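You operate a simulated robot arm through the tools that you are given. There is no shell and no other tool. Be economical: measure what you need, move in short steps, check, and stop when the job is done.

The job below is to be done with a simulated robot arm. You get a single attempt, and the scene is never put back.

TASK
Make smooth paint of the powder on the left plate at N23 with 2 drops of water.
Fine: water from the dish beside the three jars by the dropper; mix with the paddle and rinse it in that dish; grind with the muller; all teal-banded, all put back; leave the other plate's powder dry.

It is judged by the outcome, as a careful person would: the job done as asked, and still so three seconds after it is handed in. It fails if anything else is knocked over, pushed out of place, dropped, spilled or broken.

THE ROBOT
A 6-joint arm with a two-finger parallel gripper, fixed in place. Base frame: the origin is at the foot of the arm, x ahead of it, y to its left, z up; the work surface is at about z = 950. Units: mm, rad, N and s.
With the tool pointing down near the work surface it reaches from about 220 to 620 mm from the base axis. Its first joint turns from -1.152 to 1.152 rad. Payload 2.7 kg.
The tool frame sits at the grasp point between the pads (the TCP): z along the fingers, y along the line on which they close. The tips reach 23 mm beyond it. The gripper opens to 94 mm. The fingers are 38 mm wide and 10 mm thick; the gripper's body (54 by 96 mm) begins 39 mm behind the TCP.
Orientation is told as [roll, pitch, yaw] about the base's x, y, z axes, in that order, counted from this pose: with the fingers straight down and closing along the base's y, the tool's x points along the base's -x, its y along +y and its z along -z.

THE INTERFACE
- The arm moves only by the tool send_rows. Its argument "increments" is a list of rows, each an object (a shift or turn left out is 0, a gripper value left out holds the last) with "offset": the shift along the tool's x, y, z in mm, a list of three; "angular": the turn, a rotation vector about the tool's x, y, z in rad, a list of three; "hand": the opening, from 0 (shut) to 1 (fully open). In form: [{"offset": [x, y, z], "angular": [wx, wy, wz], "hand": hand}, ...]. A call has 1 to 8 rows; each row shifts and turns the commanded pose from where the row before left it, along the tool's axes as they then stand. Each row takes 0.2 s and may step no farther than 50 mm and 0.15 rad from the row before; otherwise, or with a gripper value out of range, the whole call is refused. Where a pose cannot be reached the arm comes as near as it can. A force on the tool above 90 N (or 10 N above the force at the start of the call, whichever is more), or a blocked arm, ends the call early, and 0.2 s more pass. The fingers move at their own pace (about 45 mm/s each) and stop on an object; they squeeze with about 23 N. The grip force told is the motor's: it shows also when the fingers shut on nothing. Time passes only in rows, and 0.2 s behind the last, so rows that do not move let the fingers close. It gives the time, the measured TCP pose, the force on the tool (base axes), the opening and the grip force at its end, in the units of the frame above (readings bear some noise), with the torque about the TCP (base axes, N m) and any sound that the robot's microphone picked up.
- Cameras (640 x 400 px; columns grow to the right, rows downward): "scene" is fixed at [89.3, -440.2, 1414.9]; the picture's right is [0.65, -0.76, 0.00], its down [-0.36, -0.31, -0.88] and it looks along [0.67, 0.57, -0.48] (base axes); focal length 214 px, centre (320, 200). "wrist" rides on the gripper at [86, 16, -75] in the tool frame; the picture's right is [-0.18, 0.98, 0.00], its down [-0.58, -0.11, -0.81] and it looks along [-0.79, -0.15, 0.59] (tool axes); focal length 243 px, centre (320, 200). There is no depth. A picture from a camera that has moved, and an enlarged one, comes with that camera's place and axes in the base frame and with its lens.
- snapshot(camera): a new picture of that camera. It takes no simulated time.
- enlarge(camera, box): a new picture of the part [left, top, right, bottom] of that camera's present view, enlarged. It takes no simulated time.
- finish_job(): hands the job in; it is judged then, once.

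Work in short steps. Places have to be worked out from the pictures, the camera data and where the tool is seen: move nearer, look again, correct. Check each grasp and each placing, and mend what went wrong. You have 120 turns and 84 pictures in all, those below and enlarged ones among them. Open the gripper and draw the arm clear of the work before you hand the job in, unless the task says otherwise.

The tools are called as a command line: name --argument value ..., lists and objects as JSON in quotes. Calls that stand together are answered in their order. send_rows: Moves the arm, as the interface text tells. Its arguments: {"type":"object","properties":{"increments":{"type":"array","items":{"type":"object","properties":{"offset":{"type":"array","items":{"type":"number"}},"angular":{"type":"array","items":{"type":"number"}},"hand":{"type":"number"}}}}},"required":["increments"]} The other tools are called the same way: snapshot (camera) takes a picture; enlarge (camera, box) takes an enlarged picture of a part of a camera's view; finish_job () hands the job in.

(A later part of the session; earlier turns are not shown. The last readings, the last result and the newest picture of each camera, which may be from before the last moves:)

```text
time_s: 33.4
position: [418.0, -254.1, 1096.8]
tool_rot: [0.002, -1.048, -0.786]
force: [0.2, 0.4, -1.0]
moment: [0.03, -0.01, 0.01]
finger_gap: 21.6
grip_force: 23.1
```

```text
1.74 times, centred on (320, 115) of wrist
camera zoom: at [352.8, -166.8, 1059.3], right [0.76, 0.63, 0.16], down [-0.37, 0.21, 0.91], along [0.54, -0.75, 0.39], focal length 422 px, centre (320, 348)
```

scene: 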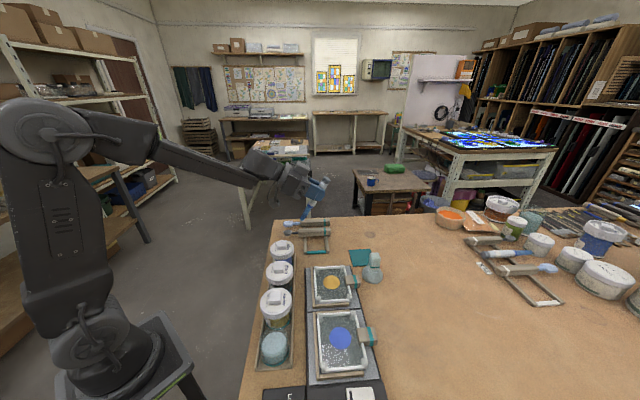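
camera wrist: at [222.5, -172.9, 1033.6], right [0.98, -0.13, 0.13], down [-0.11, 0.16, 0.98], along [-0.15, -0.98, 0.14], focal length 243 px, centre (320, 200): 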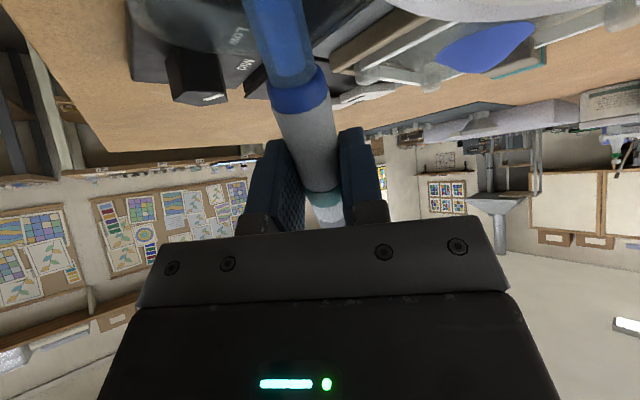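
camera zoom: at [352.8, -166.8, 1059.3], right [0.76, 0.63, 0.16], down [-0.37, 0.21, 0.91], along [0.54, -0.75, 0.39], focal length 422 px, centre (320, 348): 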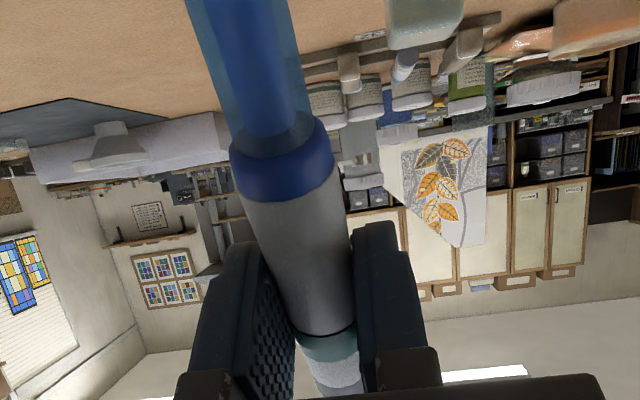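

No drop was released; the tube remains full. A dropper likely must point nearly straight down, so I'll tilt to about 75° and then try a squeeze.

send_rows --increments '[{"offset": [3.4, -1.4, -27.9]}, {"angular": [0, -0.131, 0]}, {"angular": [0, -0.131, 0]}, {"hand": 0.2}, {}, {"hand": 0}, {}]'

enlarge --camera "scene" --box '[290, 240, 370, 300]'

```text
time_s: 35.0
position: [397.6, -237.6, 1108.4]
tool_rot: [0.002, -1.312, -0.788]
force: [0.7, 0.9, -1.6]
moment: [-0.06, -0.02, 0.0]
finger_gap: 21.7
grip_force: 23.3
```

```text
6.67 times, centred on (330, 270) of scene
camera zoom: at [89.3, -440.2, 1414.9], right [0.65, -0.76, 0.0], down [-0.36, -0.31, -0.88], along [0.67, 0.57, -0.48], focal length 1430 px, centre (253, -267)
```

zoom: 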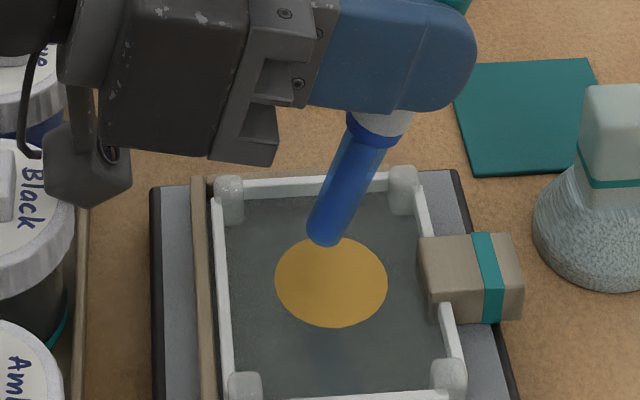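

No drop. I'll test whether a milder commanded opening truly relaxes the grip force.

send_rows --increments '[{"hand": 0.225}, {}, {}]'

```text
time_s: 35.8
position: [397.1, -237.2, 1108.2]
tool_rot: [0.004, -1.312, -0.789]
force: [-0.5, 0.0, -1.5]
moment: [-0.01, 0.02, 0.01]
finger_gap: 21.9
grip_force: 0.4
```

The force relaxes to about 0.4 N at 0.225. Squeezing again now.

send_rows --increments '[{"hand": 0.0}, {}]'

enlarge --camera "scene" --box '[290, 240, 370, 300]'

```text
time_s: 36.4
position: [398.7, -237.6, 1108.2]
tool_rot: [0.003, -1.312, -0.788]
force: [0.5, -0.4, 0.8]
moment: [0.01, -0.01, 0.0]
finger_gap: 21.6
grip_force: 22.9
```

```text
6.67 times, centred on (330, 270) of scene
camera zoom: at [89.3, -440.2, 1414.9], right [0.65, -0.76, 0.0], down [-0.36, -0.31, -0.88], along [0.67, 0.57, -0.48], focal length 1430 px, centre (253, -267)
```

zoom: 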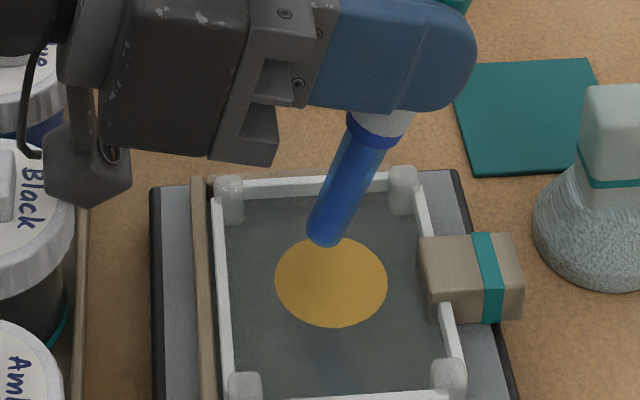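

Still none. I'll lower until the tip actually touches, in small rows, watching force.

send_rows --increments '[{"offset": [9.7, 0, 2.6]}, {"offset": [9.7, 0, 2.6]}, {"offset": [2.9, 0, 0.8]}, {"offset": [1.9, 0, 0.5]}, {}]'

```text
time_s: 37.6
position: [401.9, -239.1, 1091.1]
tool_rot: [0.025, -1.33, -0.81]
force: [18.4, -21.4, 30.6]
moment: [1.42, 1.05, -0.22]
finger_gap: 21.6
grip_force: 23.2
```

30 N of force — not at the tip; the moment suggests the camera housing touched the jar row. I'll back straight up at once and look.

send_rows --increments '[{"offset": [-19.3, 0, -5.1]}, {"offset": [-9.7, 0, -2.6]}]'

snapshot --camera "scene"

```text
time_s: 38.2
position: [399.1, -237.9, 1112.5]
tool_rot: [0.001, -1.311, -0.783]
force: [0.1, 0.5, -1.4]
moment: [0.01, -0.03, 0.0]
finger_gap: 21.5
grip_force: 22.8
```

```text
39 pictures are left
```

scene: 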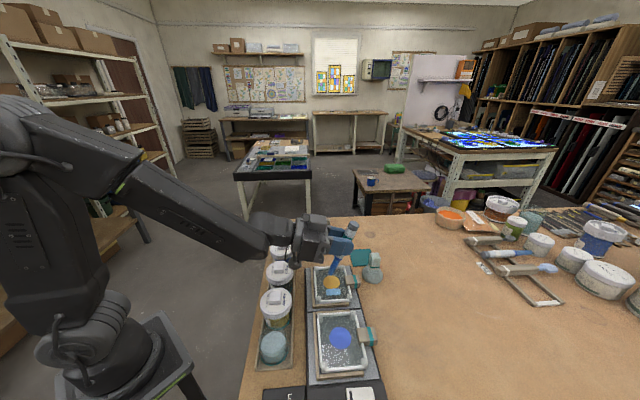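

enlarge --camera "scene" --box '[250, 220, 410, 320]'

```text
4.00 times, centred on (330, 270) of scene
camera zoom: at [89.3, -440.2, 1414.9], right [0.65, -0.76, 0.0], down [-0.36, -0.31, -0.88], along [0.67, 0.57, -0.48], focal length 858 px, centre (280, -80)
```

zoom: 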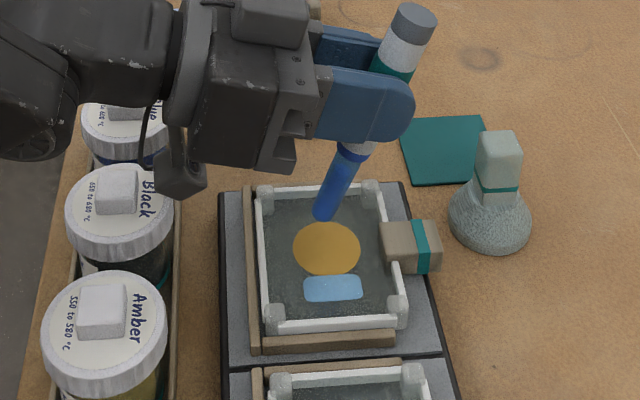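

The jars look unmoved, but there is a new pale-blue patch on the amber plate. I'll zoom in on it.

enlarge --camera "scene" --box '[310, 255, 360, 305]'

```text
8.00 times, centred on (335, 280) of scene
camera zoom: at [89.3, -440.2, 1414.9], right [0.65, -0.76, 0.0], down [-0.36, -0.31, -0.88], along [0.67, 0.57, -0.48], focal length 1716 px, centre (200, -440)
```

zoom: 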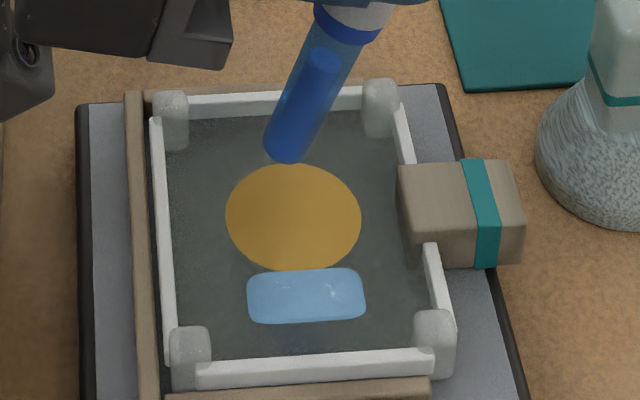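

The tube's level fell and a puddle appeared beside the powder, so water was released during that low, steep approach. I must know whether it's one drop or two, so I'll look closer.

enlarge --camera "scene" --box '[322, 254, 352, 300]'

enlarge --camera "wrist" --box '[220, 0, 420, 230]'

```text
8.70 times, centred on (337, 277) of scene
camera zoom: at [89.3, -440.2, 1414.9], right [0.65, -0.76, 0.0], down [-0.36, -0.31, -0.88], along [0.67, 0.57, -0.48], focal length 1865 px, centre (172, -470)
```

zoom: 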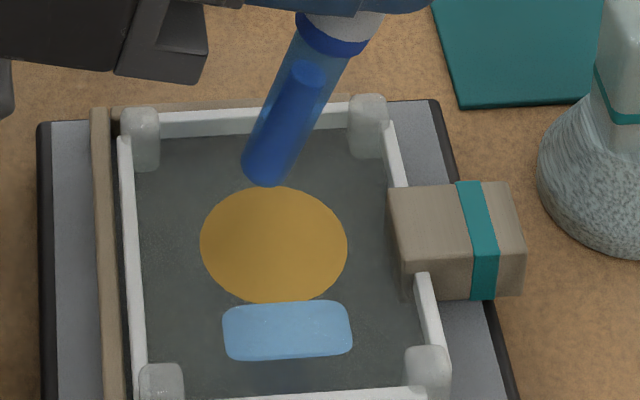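

```text
1.74 times, centred on (320, 115) of wrist
camera zoom: at [341.8, -159.8, 1048.4], right [0.73, 0.66, 0.18], down [-0.52, 0.37, 0.77], along [0.45, -0.65, 0.61], focal length 422 px, centre (320, 348)
```

zoom: 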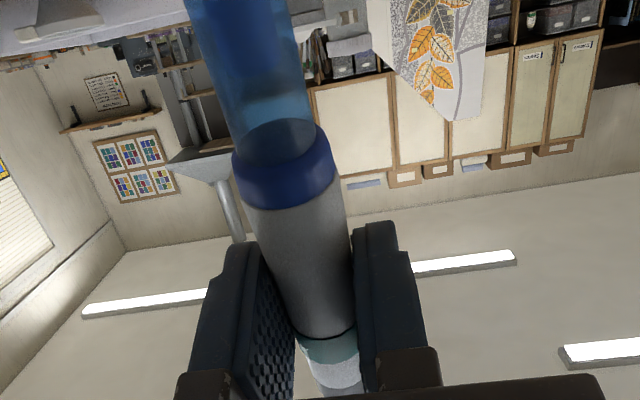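

I read it as one drop (level fell about a quarter). For the second, I'll turn the gripper to yaw 0 so the camera stays clear of the jars.

send_rows --increments '[{"angular": [-0.1264, 0, -0.0336]}, {"angular": [-0.1264, 0, -0.0336]}, {"angular": [-0.1264, 0, -0.0336]}, {"angular": [-0.1264, 0, -0.0336]}, {"angular": [-0.1264, 0, -0.0336]}, {"angular": [-0.1264, 0, -0.0336]}, {"offset": [-1.3, 14, 4.8]}]'

enlarge --camera "scene" --box '[280, 230, 380, 310]'

```text
time_s: 39.0
position: [458.4, -111.3, 1125.1]
tool_rot: [0.014, -1.381, -0.466]
force: [-2.3, -9.5, 29.1]
moment: [1.01, 2.61, 0.94]
finger_gap: 21.7
grip_force: 22.7
out of reach, approached as far as the arm can: row 1, 2, 3, 4
stopped in row 4: the force on the tool passed its limit at 105 N (the readings are from after the stop); the commanded pose is now the measured one
```

```text
5.00 times, centred on (330, 270) of scene
camera zoom: at [88.9, -440.5, 1414.8], right [0.65, -0.76, 0.0], down [-0.36, -0.31, -0.88], along [0.67, 0.57, -0.48], focal length 1072 px, centre (270, -150)
```

zoom: 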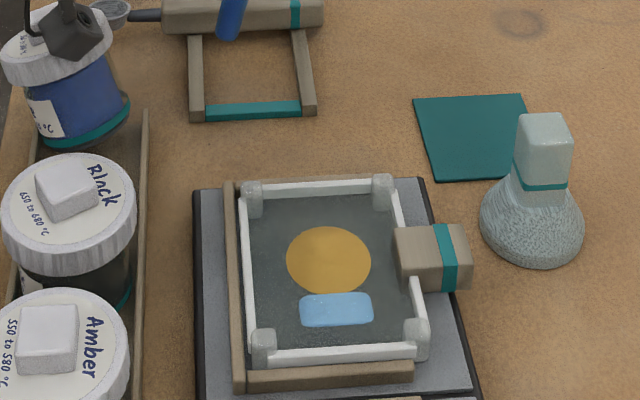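

A bad jump: the rotation left the reachable range and the camera housing is now leaning on the Blue jar. I'll lift straight up gently to let the jar settle.

send_rows --increments '[{"offset": [-4.9, 0, -0.9]}, {"offset": [-4.9, 0, -0.9]}, {"offset": [-9.8, 0, -1.9]}]'

snapshot --camera "scene"

```text
time_s: 39.8
position: [456.3, -109.5, 1137.1]
tool_rot: [-0.002, -1.358, -0.443]
force: [-0.2, 0.0, -1.2]
moment: [-0.01, -0.02, 0.03]
finger_gap: 21.6
grip_force: 22.8
```

```text
33 pictures are left
```

scene: 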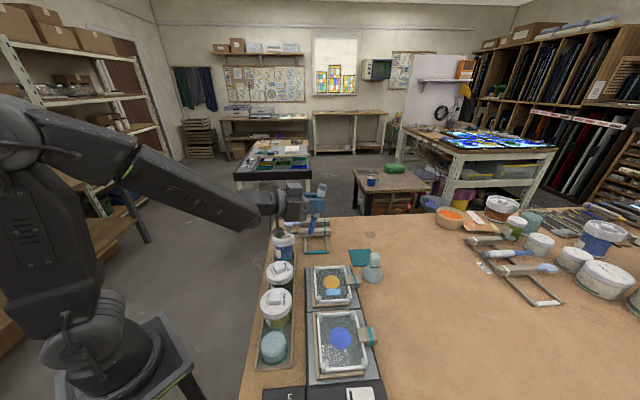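

Force is gone. I'll lift further, clear of everything, then check the jars.

send_rows --increments '[{"offset": [-20, 0, -4.3]}, {"offset": [-30, 0, -6.5]}, {}]'

enlarge --camera "scene" --box '[240, 215, 400, 335]'

```text
time_s: 40.6
position: [455.7, -109.2, 1190.4]
tool_rot: [0.002, -1.364, -0.448]
force: [0.1, -0.3, -1.1]
moment: [-0.02, -0.02, 0.02]
finger_gap: 21.7
grip_force: 22.8
```

```text
3.33 times, centred on (320, 275) of scene
camera zoom: at [89.3, -440.2, 1414.9], right [0.65, -0.76, 0.0], down [-0.36, -0.31, -0.88], along [0.67, 0.57, -0.48], focal length 715 px, centre (320, -50)
```

zoom: 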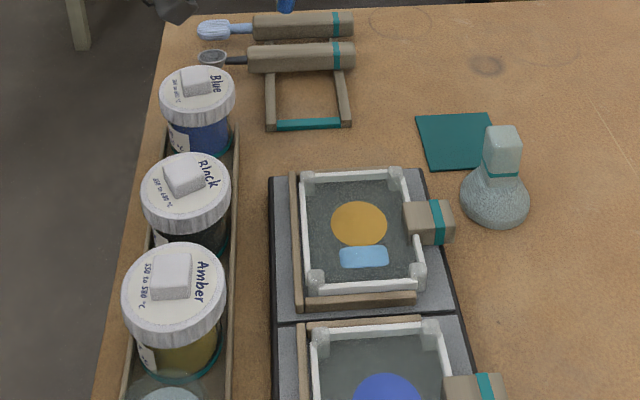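

All jars are upright again (the Black lid turned slightly). I'll reorient here at a safe height to yaw about -70° and tilt about 68°, which keeps the camera clear of the jars.

send_rows --increments '[{"angular": [0, 0.087, 0]}, {"angular": [0, 0.087, 0]}, {"angular": [0.119, 0, 0.048]}, {"angular": [0.119, 0, 0.048]}, {"angular": [0.119, 0, 0.048]}]'

```text
time_s: 41.8
position: [456.7, -108.4, 1189.1]
tool_rot: [0.002, -1.189, -0.834]
force: [-0.1, 1.0, -1.1]
moment: [0.0, -0.01, -0.01]
finger_gap: 21.8
grip_force: 22.2
```

send_rows --increments '[{"angular": [0.119, 0, 0.048]}, {"angular": [0.119, 0, 0.048]}, {"angular": [0.119, 0, 0.048]}]'

```text
time_s: 42.6
position: [456.0, -109.4, 1189.5]
tool_rot: [0.007, -1.188, -1.225]
force: [-0.4, 0.8, -1.0]
moment: [0.0, -0.03, -0.03]
finger_gap: 21.6
grip_force: 22.6
```

Orientation is good. Moving over the powder, then down to tip z≈1040.

send_rows --increments '[{"offset": [-10.7, -26.2, 26.4]}, {"offset": [-10.7, -26.2, 26.4]}, {"offset": [-10.7, -26.2, 26.4]}, {"offset": [-10.7, -26.2, 26.4]}, {"offset": [25, 0, 10.1]}, {"offset": [25, 0, 10.1]}]'

enlarge --camera "scene" --box '[270, 220, 380, 310]'

```text
time_s: 44.0
position: [397.5, -252.2, 1139.0]
tool_rot: [0.005, -1.188, -1.223]
force: [-0.2, 0.5, -0.7]
moment: [-0.02, 0.01, -0.04]
finger_gap: 21.2
grip_force: 22.9
```

```text
4.44 times, centred on (325, 265) of scene
camera zoom: at [89.3, -440.2, 1414.8], right [0.65, -0.76, 0.0], down [-0.36, -0.31, -0.88], along [0.67, 0.57, -0.48], focal length 953 px, centre (298, -89)
```

zoom: 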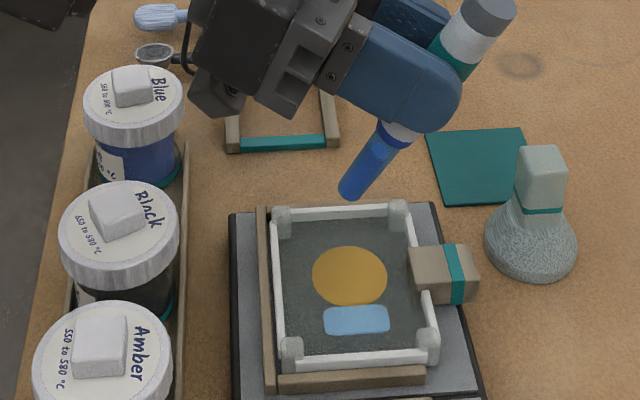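

Same puddle, level unchanged. Lowering to tip z≈997.

send_rows --increments '[{"offset": [21.8, 0, 8.8]}, {"offset": [21.8, 0, 8.8]}]'

enlarge --camera "scene" --box '[290, 230, 370, 300]'

```text
time_s: 44.6
position: [396.5, -251.6, 1091.2]
tool_rot: [0.007, -1.189, -1.224]
force: [0.3, -0.1, -1.4]
moment: [-0.05, 0.01, 0.0]
finger_gap: 21.4
grip_force: 22.7
```

```text
5.71 times, centred on (330, 265) of scene
camera zoom: at [89.3, -440.2, 1414.8], right [0.65, -0.76, 0.0], down [-0.36, -0.31, -0.88], along [0.67, 0.57, -0.48], focal length 1226 px, centre (263, -171)
```

zoom: 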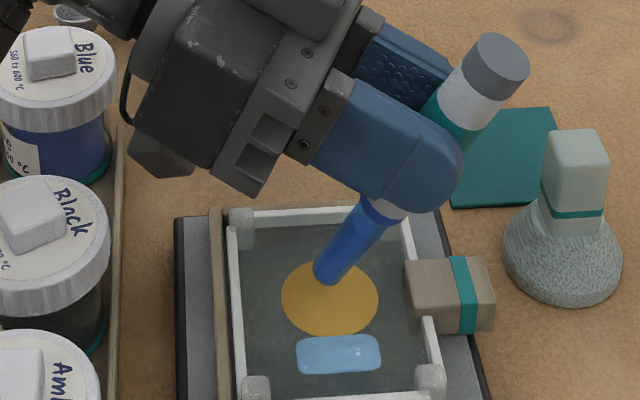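

Tip at about 996 and nothing extra released. The first drop came after a true relax-and-squeeze, so one squeeze probably means one drop. I'll repeat exactly one here.

send_rows --increments '[{"hand": 0.225}, {}, {}, {"hand": 0}, {}, {}, {}, {}]'

enlarge --camera "scene" --box '[290, 230, 370, 300]'

```text
time_s: 46.4
position: [399.1, -251.7, 1090.4]
tool_rot: [0.009, -1.19, -1.224]
force: [0.1, -0.1, -0.2]
moment: [-0.02, -0.02, -0.02]
finger_gap: 21.5
grip_force: 23.4
```

```text
5.71 times, centred on (330, 265) of scene
camera zoom: at [89.3, -440.2, 1414.9], right [0.65, -0.76, 0.0], down [-0.36, -0.31, -0.88], along [0.67, 0.57, -0.48], focal length 1226 px, centre (263, -171)
```

zoom: 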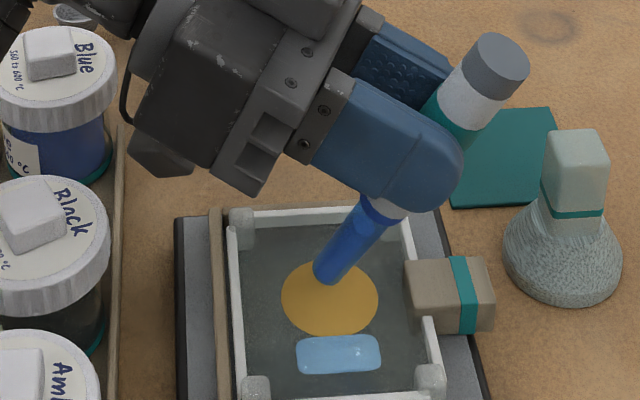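

No change. I'll lower another 8 mm toward contact and check.

send_rows --increments '[{"offset": [3.7, 0, 1.5]}, {"offset": [3.7, 0, 1.5]}, {}]'

enlarge --camera "scene" --box '[310, 245, 360, 295]'

```text
time_s: 47.2
position: [399.0, -253.3, 1083.5]
tool_rot: [0.006, -1.189, -1.222]
force: [0.6, -0.2, 0.3]
moment: [0.02, 0.01, 0.03]
finger_gap: 21.6
grip_force: 23.0
```

```text
8.00 times, centred on (335, 270) of scene
camera zoom: at [89.3, -440.2, 1414.9], right [0.65, -0.76, 0.0], down [-0.36, -0.31, -0.88], along [0.67, 0.57, -0.48], focal length 1716 px, centre (200, -360)
```

zoom: 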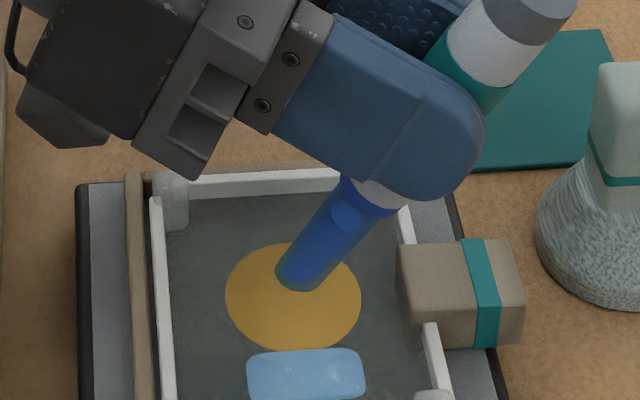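

Not released; level unchanged. I'll steepen to about 76° (as in the first release) while staying at this height.

send_rows --increments '[{"offset": [0.9, 0, -10.4]}, {"angular": [0, -0.14, 0]}, {}]'

enlarge --camera "scene" --box '[310, 245, 360, 295]'

```text
time_s: 48.0
position: [394.9, -243.5, 1086.5]
tool_rot: [0.011, -1.33, -1.228]
force: [-0.6, 0.2, 0.0]
moment: [-0.01, 0.01, -0.02]
finger_gap: 21.8
grip_force: 23.6
```

```text
8.00 times, centred on (335, 270) of scene
camera zoom: at [89.3, -440.2, 1414.9], right [0.65, -0.76, 0.0], down [-0.36, -0.31, -0.88], along [0.67, 0.57, -0.48], focal length 1716 px, centre (200, -360)
```

zoom: 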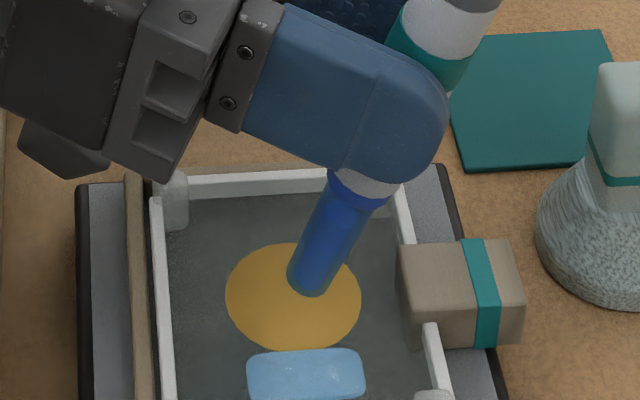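

Still none. Now one true relax–squeeze at this steep tilt, then look.

send_rows --increments '[{"hand": 0.225}, {}, {}, {"hand": 0}, {}, {}, {}, {}]'

enlarge --camera "scene" --box '[310, 245, 360, 295]'

```text
time_s: 49.8
position: [394.4, -244.7, 1085.8]
tool_rot: [0.01, -1.33, -1.227]
force: [0.5, 0.6, 0.6]
moment: [0.05, 0.01, 0.0]
finger_gap: 21.8
grip_force: 23.3
```

```text
8.00 times, centred on (335, 270) of scene
camera zoom: at [89.3, -440.2, 1414.9], right [0.65, -0.76, 0.0], down [-0.36, -0.31, -0.88], along [0.67, 0.57, -0.48], focal length 1716 px, centre (200, -360)
```

zoom: 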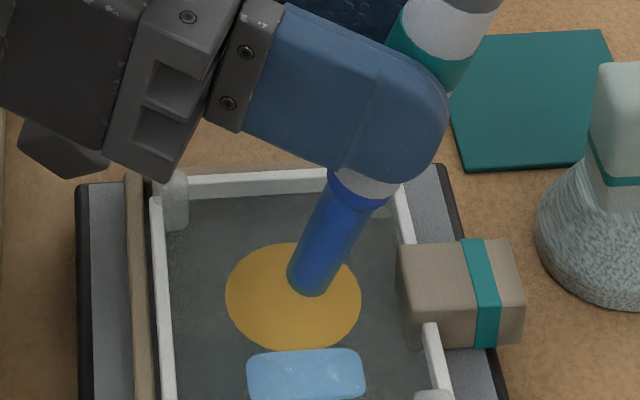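

Not the squeeze either, so a real touch on the plate is the remaining idea. Lowering in 1.5 mm rows until force shows.

send_rows --increments '[{"offset": [1.5, 0, 0.4]}, {"offset": [1.5, 0, 0.4]}, {"offset": [1.5, 0, 0.4]}]'

```text
time_s: 50.6
position: [395.9, -243.9, 1083.4]
tool_rot: [0.025, -1.336, -1.24]
force: [-1.5, 0.9, 16.5]
moment: [0.35, 0.35, 0.03]
finger_gap: 21.5
grip_force: 23.3
```

Contact: 16 N at the tip. Lifting a few mm and looking.

send_rows --increments '[{"offset": [-8, 0, -2]}, {"offset": [-12, 0, -3]}]'

enlarge --camera "scene" --box '[310, 245, 360, 305]'

```text
time_s: 51.2
position: [394.7, -242.9, 1100.0]
tool_rot: [0.005, -1.326, -1.22]
force: [-0.5, 0.8, -1.3]
moment: [0.0, 0.02, -0.01]
finger_gap: 21.5
grip_force: 23.0
```

```text
6.67 times, centred on (335, 275) of scene
camera zoom: at [89.3, -440.2, 1414.9], right [0.65, -0.76, 0.0], down [-0.36, -0.31, -0.88], along [0.67, 0.57, -0.48], focal length 1430 px, centre (220, -300)
```

zoom: 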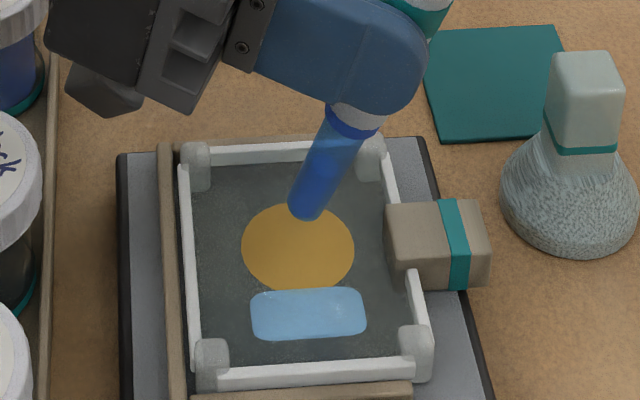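

The puddle grew. I'll measure the tube level closely to compare the two releases.

enlarge --camera "scene" --box '[325, 255, 345, 285]'

```text
13.33 times, centred on (335, 270) of scene
camera zoom: at [89.3, -440.2, 1414.9], right [0.65, -0.76, 0.0], down [-0.36, -0.31, -0.88], along [0.67, 0.57, -0.48], focal length 2860 px, centre (120, -733)
```

zoom: 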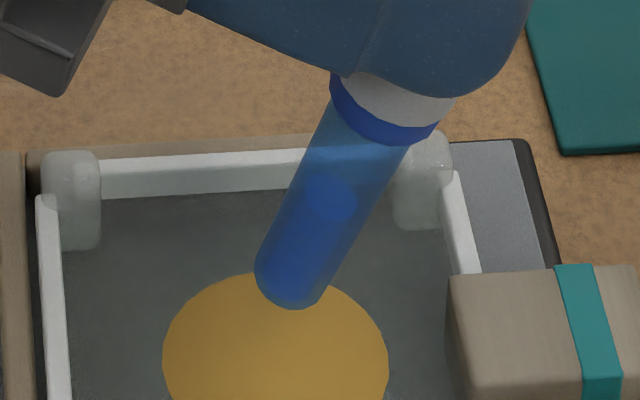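

Full ≈95%, then ≈76%, now ≈57%: equal steps, so exactly two drops, one per touch. I'll lift away and bring the dropper back toward the rack.

send_rows --increments '[{"angular": [0, 0.14, 0]}, {"offset": [-41.8, 0, -16.8]}, {"offset": [-41.8, 0, -16.8]}, {"offset": [9.8, 26, -24.4]}, {"offset": [9.8, 26, -24.4]}, {"offset": [9.8, 26, -24.4]}, {"offset": [9.8, 26, -24.4]}]'

```text
time_s: 52.8
position: [458.5, -109.6, 1190.6]
tool_rot: [0.006, -1.189, -1.223]
force: [0.0, -1.1, -1.9]
moment: [0.0, 0.03, 0.0]
finger_gap: 21.5
grip_force: 23.0
```

Levelling the dropper (tilt back to zero).

send_rows --increments '[{"angular": [0, 0.1486, 0]}, {"angular": [0, 0.1486, 0]}, {"angular": [0, 0.1486, 0]}, {"angular": [0, 0.1486, 0]}, {"angular": [0, 0.1486, 0]}, {"angular": [0, 0.1486, 0]}, {"angular": [0, 0.1486, 0]}, {"angular": [0, 0.1486, 0]}]'

```text
time_s: 54.6
position: [457.1, -108.2, 1190.4]
tool_rot: [0.004, 0.002, -1.217]
force: [-0.3, 0.4, -1.4]
moment: [-0.02, 0.0, 0.02]
finger_gap: 21.9
grip_force: 23.6
```

Turning to yaw -45° and descending above the rack slot.

send_rows --increments '[{"angular": [0, 0, -0.144]}, {"angular": [0, 0, -0.144]}, {"angular": [0, 0, -0.144]}, {"offset": [-1.8, 12.7, 0]}, {"offset": [-1.8, 12.7, 33]}, {"offset": [-1.9, 12.6, 40]}, {"offset": [0, 0, 45]}, {}]'

snapshot --camera "wrist"

```text
time_s: 56.4
position: [490.2, -87.5, 1071.6]
tool_rot: [0.002, -0.001, -0.786]
force: [-0.3, -0.7, -0.4]
moment: [0.01, -0.01, 0.04]
finger_gap: 21.6
grip_force: 22.9
```

```text
23 pictures are left
camera wrist: at [438.7, -14.6, 1145.9], right [0.82, 0.57, 0.0], down [0.33, -0.49, 0.81], along [0.46, -0.67, -0.59], focal length 243 px, centre (320, 200)
```

wrist: 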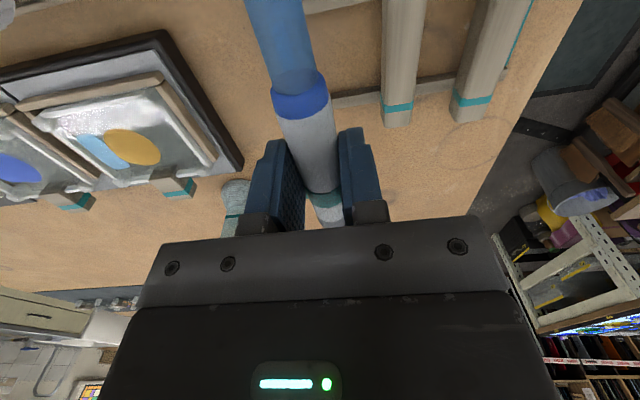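

The dropper slid about 6 mm axially in the grip, so I'll offset by that amount and lower it to its original height.

send_rows --increments '[{"offset": [7.2, 0, 30]}, {"offset": [0, 0, 30]}, {"offset": [0, 0, 20]}, {"offset": [0, 0, 9]}, {}]'

```text
time_s: 57.6
position: [483.1, -80.4, 983.9]
tool_rot: [0.0, -0.005, -0.787]
force: [-2.7, -1.1, 5.1]
moment: [-0.19, -0.09, -0.09]
finger_gap: 21.6
grip_force: 23.2
```

Light contact (5 N): it rests on the rails. Opening gently and looking.

send_rows --increments '[{"offset": [0, 0, 2]}, {"hand": 0.26}, {"hand": 0.45}, {}, {}]'

enlarge --camera "scene" --box '[250, 200, 350, 270]'

```text
time_s: 58.8
position: [482.8, -80.8, 981.3]
tool_rot: [0.001, -0.002, -0.784]
force: [0.2, 0.2, -0.2]
moment: [0.0, 0.02, 0.0]
finger_gap: 42.5
grip_force: 0.0
```

```text
5.71 times, centred on (300, 235) of scene
camera zoom: at [89.3, -440.2, 1414.9], right [0.65, -0.76, 0.0], down [-0.36, -0.31, -0.88], along [0.67, 0.57, -0.48], focal length 1226 px, centre (434, 0)
```

zoom: 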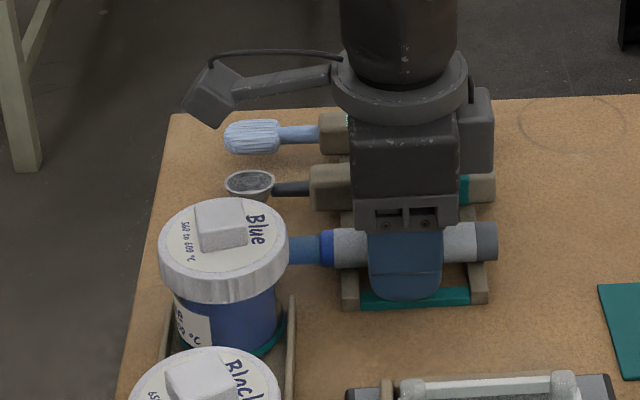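

Dropper is back on its rack. Lifting straight up and moving over the paddle (the farthest tool), gripping toward its rear end.

send_rows --increments '[{"offset": [0, 0, -45]}, {"offset": [0, 0, -45]}, {"offset": [-8.8, 34.2, 0], "hand": 0.55}, {"offset": [-8.8, 34.2, 0]}, {"offset": [-8.8, 34.2, 0]}, {}]'

snapshot --camera "wrist"

```text
time_s: 60.2
position: [572.0, -27.5, 1071.3]
tool_rot: [0.002, -0.002, -0.785]
force: [-0.5, -0.2, -0.5]
moment: [0.0, -0.02, -0.01]
finger_gap: 52.0
grip_force: 0.1
```

```text
21 pictures are left
camera wrist: at [521.1, 45.8, 1145.2], right [0.82, 0.57, 0.0], down [0.33, -0.49, 0.81], along [0.46, -0.67, -0.59], focal length 243 px, centre (320, 200)
```

wrist: 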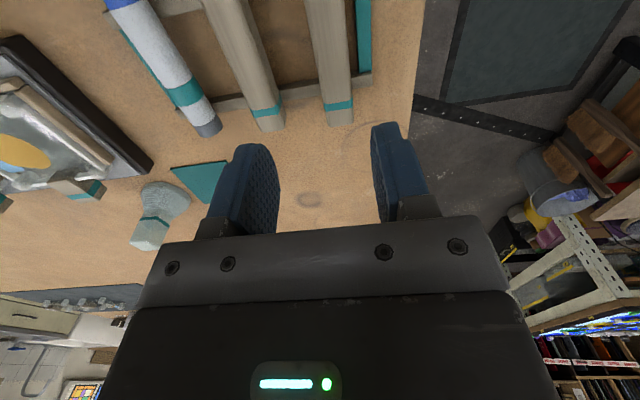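

Paddle handle axis is 10 mm further toward tool +y. Correcting and descending to z≈988 so the tips stay above the rail.

send_rows --increments '[{"offset": [0, 10.3, 30]}, {"offset": [0, 0, 30]}, {"offset": [0, 0, 22]}, {"hand": 0.15}, {}, {}, {}]'

```text
time_s: 61.8
position: [579.8, -19.7, 986.5]
tool_rot: [0.002, -0.002, -0.786]
force: [-0.1, -0.3, -1.0]
moment: [-0.01, -0.03, -0.02]
finger_gap: 21.8
grip_force: 23.1
```

Gripped (21.8 mm). Lifting, then moving inward.

send_rows --increments '[{"offset": [0, 0, -35]}, {"offset": [0, 0, -45]}, {"offset": [0, 0, -45]}, {"offset": [0, 0, -45]}, {"offset": [0, -40, -20]}, {"offset": [0, -40, 0]}]'

enlarge --camera "scene" --box '[220, 80, 400, 260]'

```text
time_s: 63.2
position: [519.8, -76.0, 1177.1]
tool_rot: [0.001, -0.002, -0.786]
force: [-0.4, -0.1, -1.4]
moment: [0.01, -0.07, -0.02]
finger_gap: 21.4
grip_force: 23.0
out of reach, approached as far as the arm can: row 4
```

```text
2.22 times, centred on (310, 170) of scene
camera zoom: at [89.4, -440.2, 1414.8], right [0.65, -0.76, 0.0], down [-0.36, -0.31, -0.88], along [0.67, 0.57, -0.48], focal length 477 px, centre (342, 267)
```

zoom: 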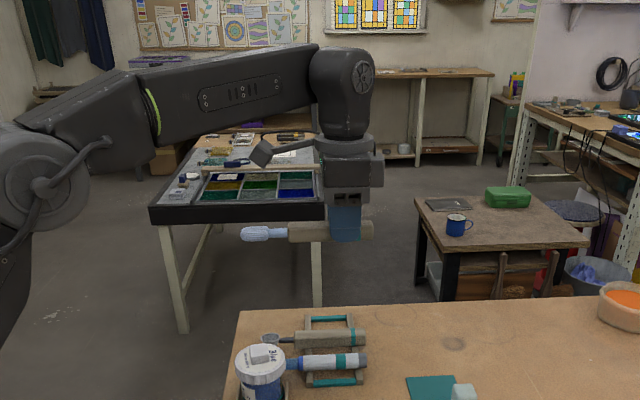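

Paddle held level; tip about 131 mm ahead. Tilting it down 50°.

send_rows --increments '[{"angular": [0, -0.145, 0]}, {"angular": [0, -0.145, 0]}, {"angular": [0, -0.145, 0]}, {"angular": [0, -0.145, 0]}, {"angular": [0, -0.145, 0]}, {"angular": [0, -0.145, 0]}]'

send_rows --increments '[{"offset": [-5.3, -40, 17.8]}, {"offset": [-5.3, -40, 17.8]}, {"offset": [-5.3, -40, 17.8]}, {"offset": [-5.3, -40, 17.8]}, {"offset": [-5.3, -40, 17.8]}, {}]'

enlarge --camera "scene" --box '[280, 210, 400, 300]'

```text
time_s: 64.6
position: [517.0, -73.7, 1178.4]
tool_rot: [0.006, -0.873, -0.787]
force: [0.3, 1.0, -0.7]
moment: [0.02, -0.02, -0.01]
finger_gap: 21.6
grip_force: 23.3
```

```text
time_s: 66.0
position: [434.5, -275.3, 1144.7]
tool_rot: [0.005, -0.873, -0.788]
force: [-0.4, -0.6, -1.5]
moment: [-0.01, -0.02, 0.0]
finger_gap: 22.0
grip_force: 23.4
```

```text
4.44 times, centred on (340, 255) of scene
camera zoom: at [89.3, -440.3, 1414.9], right [0.65, -0.76, 0.0], down [-0.36, -0.31, -0.88], along [0.67, 0.57, -0.48], focal length 953 px, centre (231, -44)
```

zoom: 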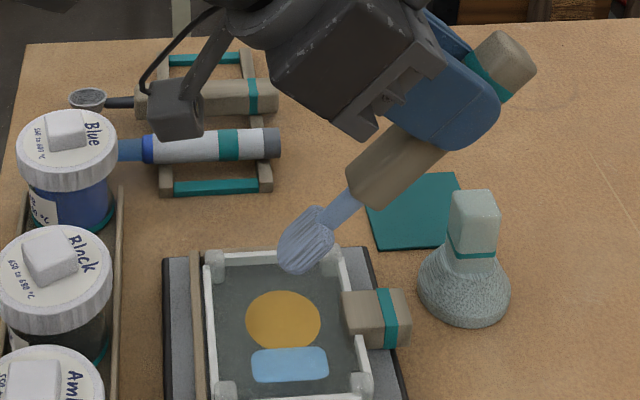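

Paddle is above the powder. Lowering toward the plate.

send_rows --increments '[{"offset": [17.3, 0, 14.5]}, {"offset": [15.3, 0, 12.9]}, {"offset": [1.5, 0, 1.3]}, {"offset": [1.5, 0, 1.3]}]'

enlarge --camera "scene" --box '[300, 240, 360, 300]'

```text
time_s: 67.0
position: [437.9, -278.9, 1097.4]
tool_rot: [0.002, -0.876, -0.788]
force: [1.0, -4.4, 13.7]
moment: [0.18, 0.58, 0.18]
finger_gap: 21.7
grip_force: 22.9
```

```text
6.67 times, centred on (330, 270) of scene
camera zoom: at [89.2, -440.3, 1414.9], right [0.65, -0.76, 0.0], down [-0.36, -0.31, -0.88], along [0.67, 0.57, -0.48], focal length 1430 px, centre (253, -267)
```

zoom: 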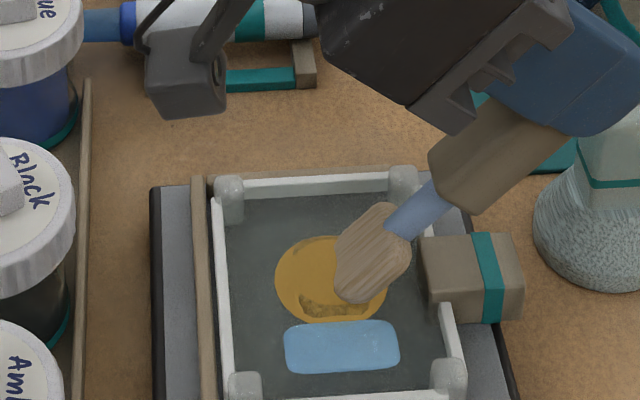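

The paddle touches the plate and paint is already starting to form. I'll ease up slightly and stir in loops across powder and puddle.

send_rows --increments '[{"offset": [4.0, -4, -7.1]}, {"offset": [3.9, -8, -4.6]}, {"offset": [-1.3, -8, 1.5]}, {"offset": [-5.1, -2, 6.1]}, {"offset": [-2.6, 8, 3.1]}, {"offset": [2.6, 10, -3.1]}, {"offset": [5.1, 6, -6.1]}, {"offset": [3.9, -4, -4.6]}]'

enlarge --camera "scene" --box '[300, 240, 360, 300]'

```text
time_s: 68.8
position: [422.8, -265.8, 1097.9]
tool_rot: [0.003, -0.871, -0.788]
force: [0.0, 0.3, -1.8]
moment: [0.0, 0.04, -0.01]
finger_gap: 21.5
grip_force: 23.0
```

```text
6.67 times, centred on (330, 270) of scene
camera zoom: at [89.3, -440.2, 1414.9], right [0.65, -0.76, 0.0], down [-0.36, -0.31, -0.88], along [0.67, 0.57, -0.48], focal length 1430 px, centre (253, -267)
```

zoom: 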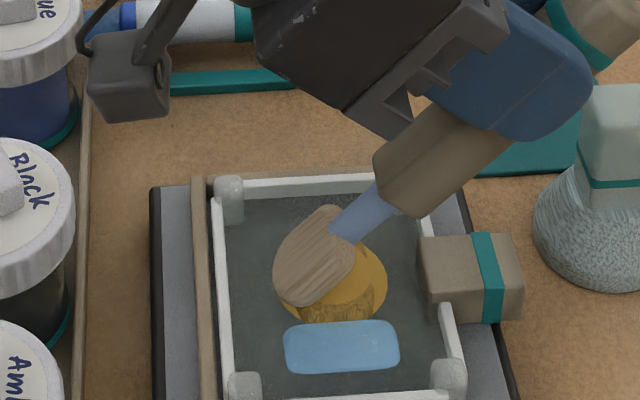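

Some progress but contact is too light. I'll press slightly lower and stir larger strokes between puddle and powder.

send_rows --increments '[{"offset": [-4, -10, 7.1]}, {"offset": [-3.9, -10, 4.6]}, {"offset": [-3.9, 0, 4.6]}, {"offset": [2.6, 10, -3.1]}, {"offset": [3.9, 10, -4.6]}, {"offset": [5.1, 4, -6.1]}, {"offset": [-1.3, -12, 1.5]}, {"offset": [-3.9, -10, 4.6]}]'

send_rows --increments '[{"offset": [3.9, 10, -4.6]}, {"offset": [2.6, 10, -3.1]}, {"offset": [-3.9, 6, 4.6]}, {"offset": [-5.1, -6, 6.1]}, {"offset": [-2.6, -10, 3.1]}, {"offset": [3.9, -8, -4.6]}, {"offset": [5.1, 6, -6.1]}, {"offset": [1.3, 10, -1.5]}]'

enlarge --camera "scene" --box '[300, 240, 360, 300]'

```text
time_s: 70.6
position: [417.8, -284.8, 1094.4]
tool_rot: [0.003, -0.871, -0.786]
force: [0.3, 1.9, 5.9]
moment: [0.61, 0.34, -0.17]
finger_gap: 21.4
grip_force: 23.6
```

```text
time_s: 72.4
position: [423.7, -265.6, 1095.6]
tool_rot: [0.001, -0.872, -0.787]
force: [0.2, -0.2, -1.4]
moment: [-0.04, 0.0, 0.02]
finger_gap: 21.6
grip_force: 23.7
```

```text
6.67 times, centred on (330, 270) of scene
camera zoom: at [89.3, -440.2, 1414.9], right [0.65, -0.76, 0.0], down [-0.36, -0.31, -0.88], along [0.67, 0.57, -0.48], focal length 1430 px, centre (253, -267)
```

zoom: 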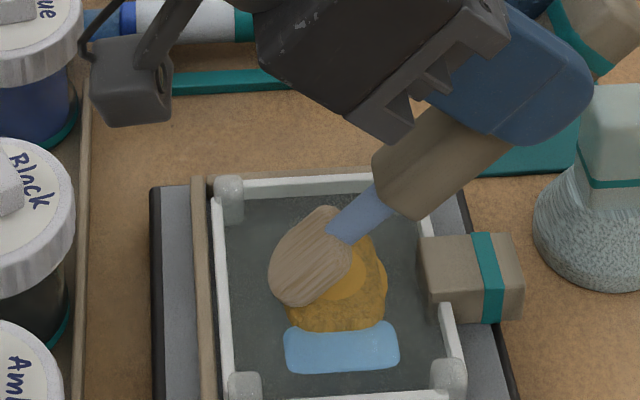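

Wherever the paddle passes, powder turns to wet paste; dry powder remains in the centre and upper part. I'll cover those areas.

send_rows --increments '[{"offset": [-1.7, 10, 3.2]}, {"offset": [-1.3, 8, 1.5]}, {"offset": [-5.8, 2, 6.9]}, {"offset": [-5.8, -4, 6.9]}, {"offset": [1.3, -10, -1.5]}, {"offset": [5.1, 4, -6.1]}, {"offset": [2.6, -8, -3.1]}, {"offset": [-3.9, -4, 4.6]}]'

send_rows --increments '[{"offset": [5.1, 6, -6.1]}, {"offset": [2.6, 8, -3.1]}, {"offset": [-5.1, 6, 6.1]}, {"offset": [-6.4, -2, 7.7]}, {"offset": [-2.6, -10, 3.1]}, {"offset": [3.9, -8, -4.6]}, {"offset": [6.4, -4, -7.7]}, {"offset": [2.6, 6, -3.1]}]'

enlarge --camera "scene" --box '[300, 240, 360, 300]'

```text
time_s: 74.2
position: [435.1, -278.3, 1094.5]
tool_rot: [0.003, -0.873, -0.786]
force: [-0.1, 1.7, 6.7]
moment: [0.59, 0.43, -0.1]
finger_gap: 21.7
grip_force: 22.7
```

```text
time_s: 76.0
position: [428.6, -270.6, 1092.9]
tool_rot: [0.001, -0.869, -0.786]
force: [0.4, 0.1, 0.0]
moment: [-0.02, 0.03, 0.0]
finger_gap: 21.2
grip_force: 22.4
```

```text
6.67 times, centred on (330, 270) of scene
camera zoom: at [89.3, -440.2, 1414.9], right [0.65, -0.76, 0.0], down [-0.36, -0.31, -0.88], along [0.67, 0.57, -0.48], focal length 1430 px, centre (253, -267)
```

zoom: 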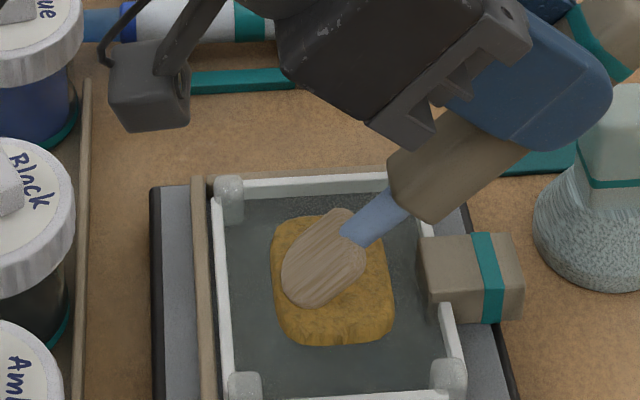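

Puddle is absorbed and the whole powder is a wet grainy paste. I'll lift the paddle and carry it toward the dish for rinsing.

send_rows --increments '[{"offset": [-25.5, 0, -21.5]}, {"offset": [-25.5, 0, -21.5]}, {"offset": [-25.5, 0, -21.5]}, {"offset": [18, -32.9, -21.3]}, {"offset": [18, -32.9, -21.3]}, {"offset": [18, -32.9, -21.3]}, {"offset": [18, -32.9, -21.3]}, {"offset": [18, -32.9, -21.3]}]'

send_rows --increments '[{"angular": [0.1, 0, 0.0844]}, {"angular": [0.1, 0, 0.0844]}, {"angular": [0.1, 0, 0.0844]}, {"angular": [0.1, 0, 0.0844]}, {"angular": [0.1, 0, 0.0844]}, {"angular": [0.1, 0, 0.0844]}, {}]'

enlarge --camera "scene" --box '[220, 280, 360, 400]'

```text
time_s: 77.8
position: [214.1, -292.3, 1195.7]
tool_rot: [0.004, -0.873, -0.787]
force: [-0.2, 0.9, -0.9]
moment: [-0.01, 0.0, -0.03]
finger_gap: 21.6
grip_force: 22.9
```

```text
time_s: 79.4
position: [214.4, -289.8, 1194.5]
tool_rot: [0.005, -0.871, -1.575]
force: [-0.4, 0.1, -1.5]
moment: [-0.03, 0.0, -0.01]
finger_gap: 21.3
grip_force: 23.3
```

```text
3.33 times, centred on (290, 340) of scene
camera zoom: at [89.3, -440.2, 1414.9], right [0.65, -0.76, 0.0], down [-0.36, -0.31, -0.88], along [0.67, 0.57, -0.48], focal length 715 px, centre (420, -267)
```

zoom: 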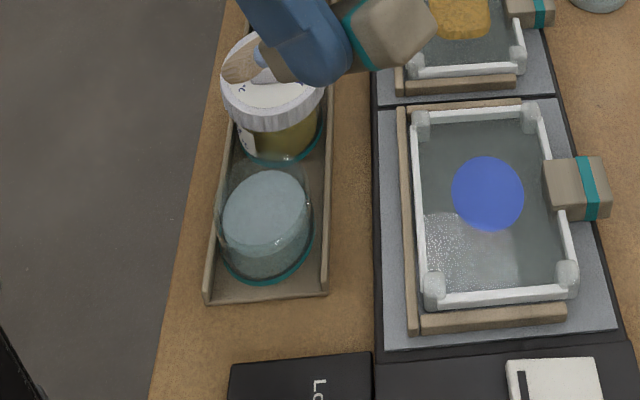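

Dish is at about (209,-222), intact; paddle tip is nearly above it. Lowering partway.

send_rows --increments '[{"offset": [23, 1.5, 19.3]}, {"offset": [23, 1.5, 19.3]}, {"offset": [11.5, 0, 9.7]}, {}]'

enlarge --camera "scene" --box '[230, 300, 330, 380]'

```text
time_s: 80.4
position: [215.6, -290.2, 1117.8]
tool_rot: [0.004, -0.87, -1.573]
force: [-0.4, 0.0, -0.8]
moment: [-0.02, 0.0, 0.02]
finger_gap: 21.6
grip_force: 23.3
```

```text
5.00 times, centred on (280, 340) of scene
camera zoom: at [89.3, -440.2, 1414.9], right [0.65, -0.76, 0.0], down [-0.36, -0.31, -0.88], along [0.67, 0.57, -0.48], focal length 1072 px, centre (520, -500)
```

zoom: 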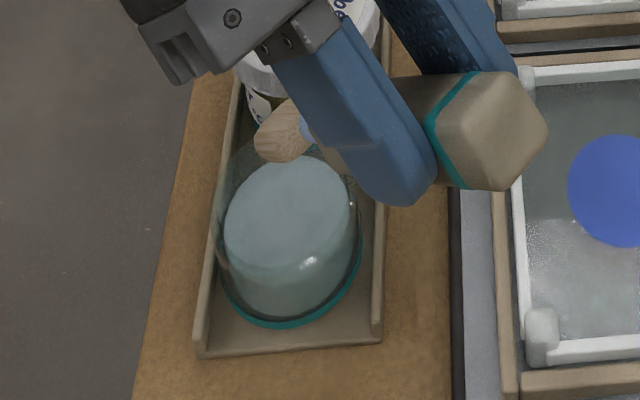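

Tip about (207,-216,1009), inside the dish outline. Lowering into the water with small rows.

send_rows --increments '[{"offset": [8, 0, 6.8]}, {"offset": [8, 0, 6.8]}, {"offset": [8, 0, 6.8]}, {"offset": [6, 0, 5]}, {}]'

```text
time_s: 81.6
position: [217.3, -287.8, 1079.6]
tool_rot: [0.005, -0.87, -1.574]
force: [1.4, -0.4, 6.8]
moment: [0.64, -0.26, -0.12]
finger_gap: 21.5
grip_force: 22.9
```

A 7 N contact with a lever suggests it isn't the water. I'll look before going on.

enlarge --camera "scene" --box '[230, 290, 330, 380]'

```text
4.44 times, centred on (280, 335) of scene
camera zoom: at [89.3, -440.2, 1414.9], right [0.65, -0.76, 0.0], down [-0.36, -0.31, -0.88], along [0.67, 0.57, -0.48], focal length 953 px, centre (498, -400)
```

zoom: 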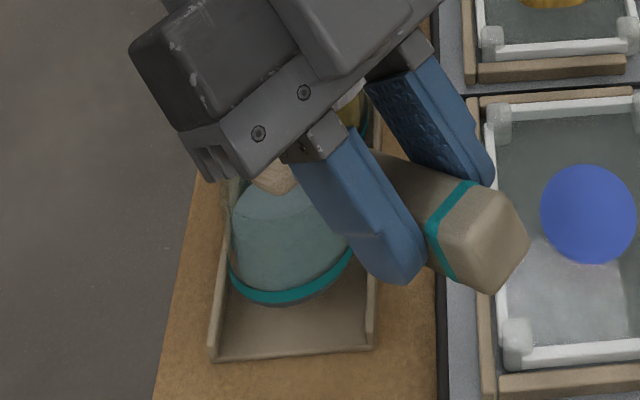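

The dish is being tipped by the paddle pressing on its far edge. Lifting straight up immediately.

send_rows --increments '[{"offset": [-6, 0, -5]}, {"offset": [-12, 0, -10]}, {"offset": [-14, 0, -12]}, {}]'

enlarge --camera "scene" --box '[230, 290, 330, 390]'

```text
time_s: 82.6
position: [216.5, -289.9, 1120.7]
tool_rot: [0.005, -0.87, -1.574]
force: [0.0, -0.1, -1.7]
moment: [0.0, 0.02, 0.01]
finger_gap: 21.9
grip_force: 23.1
```

```text
4.00 times, centred on (280, 340) of scene
camera zoom: at [89.3, -440.2, 1414.9], right [0.65, -0.76, 0.0], down [-0.36, -0.31, -0.88], along [0.67, 0.57, -0.48], focal length 858 px, centre (480, -360)
```

zoom: 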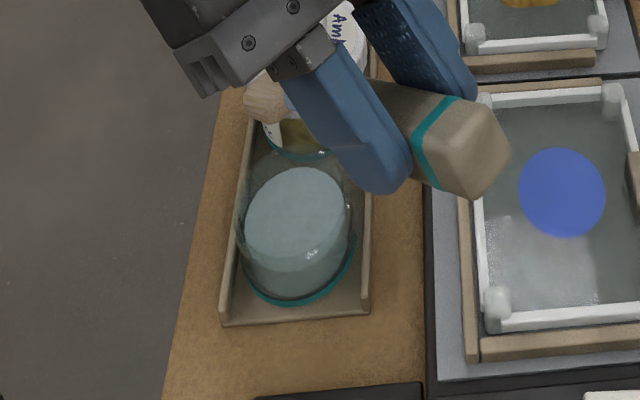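

Dish settled back in place, no spill. The paddle has pivoted in the grip: tip is now about 93 mm ahead and 91 below the TCP. I'll re-aim with that and lower to just above the water.

send_rows --increments '[{"offset": [-10.3, -7.5, 12.2]}, {"offset": [15, 0, 12.6]}, {"offset": [15, 0, 12.6]}, {}]'

enlarge --camera "scene" --box '[230, 300, 330, 380]'

```text
time_s: 83.6
position: [206.5, -303.8, 1082.9]
tool_rot: [0.005, -0.87, -1.574]
force: [-0.3, 0.7, -0.5]
moment: [-0.03, 0.01, 0.02]
finger_gap: 21.6
grip_force: 22.9
```

```text
5.00 times, centred on (280, 340) of scene
camera zoom: at [89.3, -440.2, 1414.9], right [0.65, -0.76, 0.0], down [-0.36, -0.31, -0.88], along [0.67, 0.57, -0.48], focal length 1072 px, centre (520, -500)
```

zoom: 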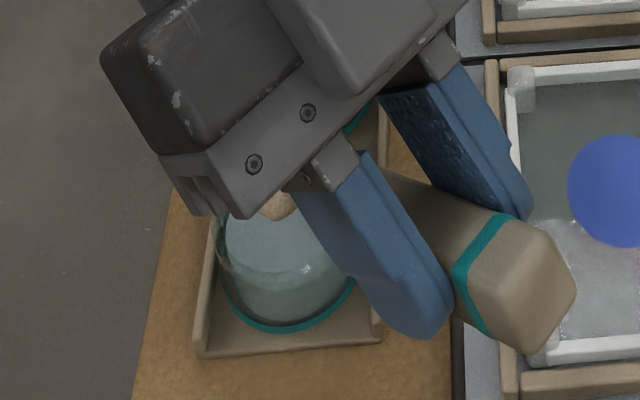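

Head is over the dish. Lowering about 17 mm in small rows and checking force.

send_rows --increments '[{"offset": [3.8, 0, 3.2]}, {"offset": [3.8, 0, 3.2]}, {"offset": [3.1, 0, 2.6]}, {"offset": [2.3, 0, 1.9]}, {}]'

```text
time_s: 84.8
position: [208.5, -304.7, 1064.1]
tool_rot: [0.004, -0.869, -1.575]
force: [-0.4, 1.1, -0.6]
moment: [-0.03, 0.0, 0.05]
finger_gap: 21.4
grip_force: 23.6
```

No contact yet. Another 5 mm.

send_rows --increments '[{"offset": [1.9, 0, 1.6]}, {"offset": [1.9, 0, 1.6]}, {}]'

```text
time_s: 85.6
position: [209.0, -305.0, 1060.6]
tool_rot: [0.01, -0.873, -1.578]
force: [-4.8, 3.2, 23.2]
moment: [3.06, -0.5, 0.76]
finger_gap: 21.5
grip_force: 23.6
```

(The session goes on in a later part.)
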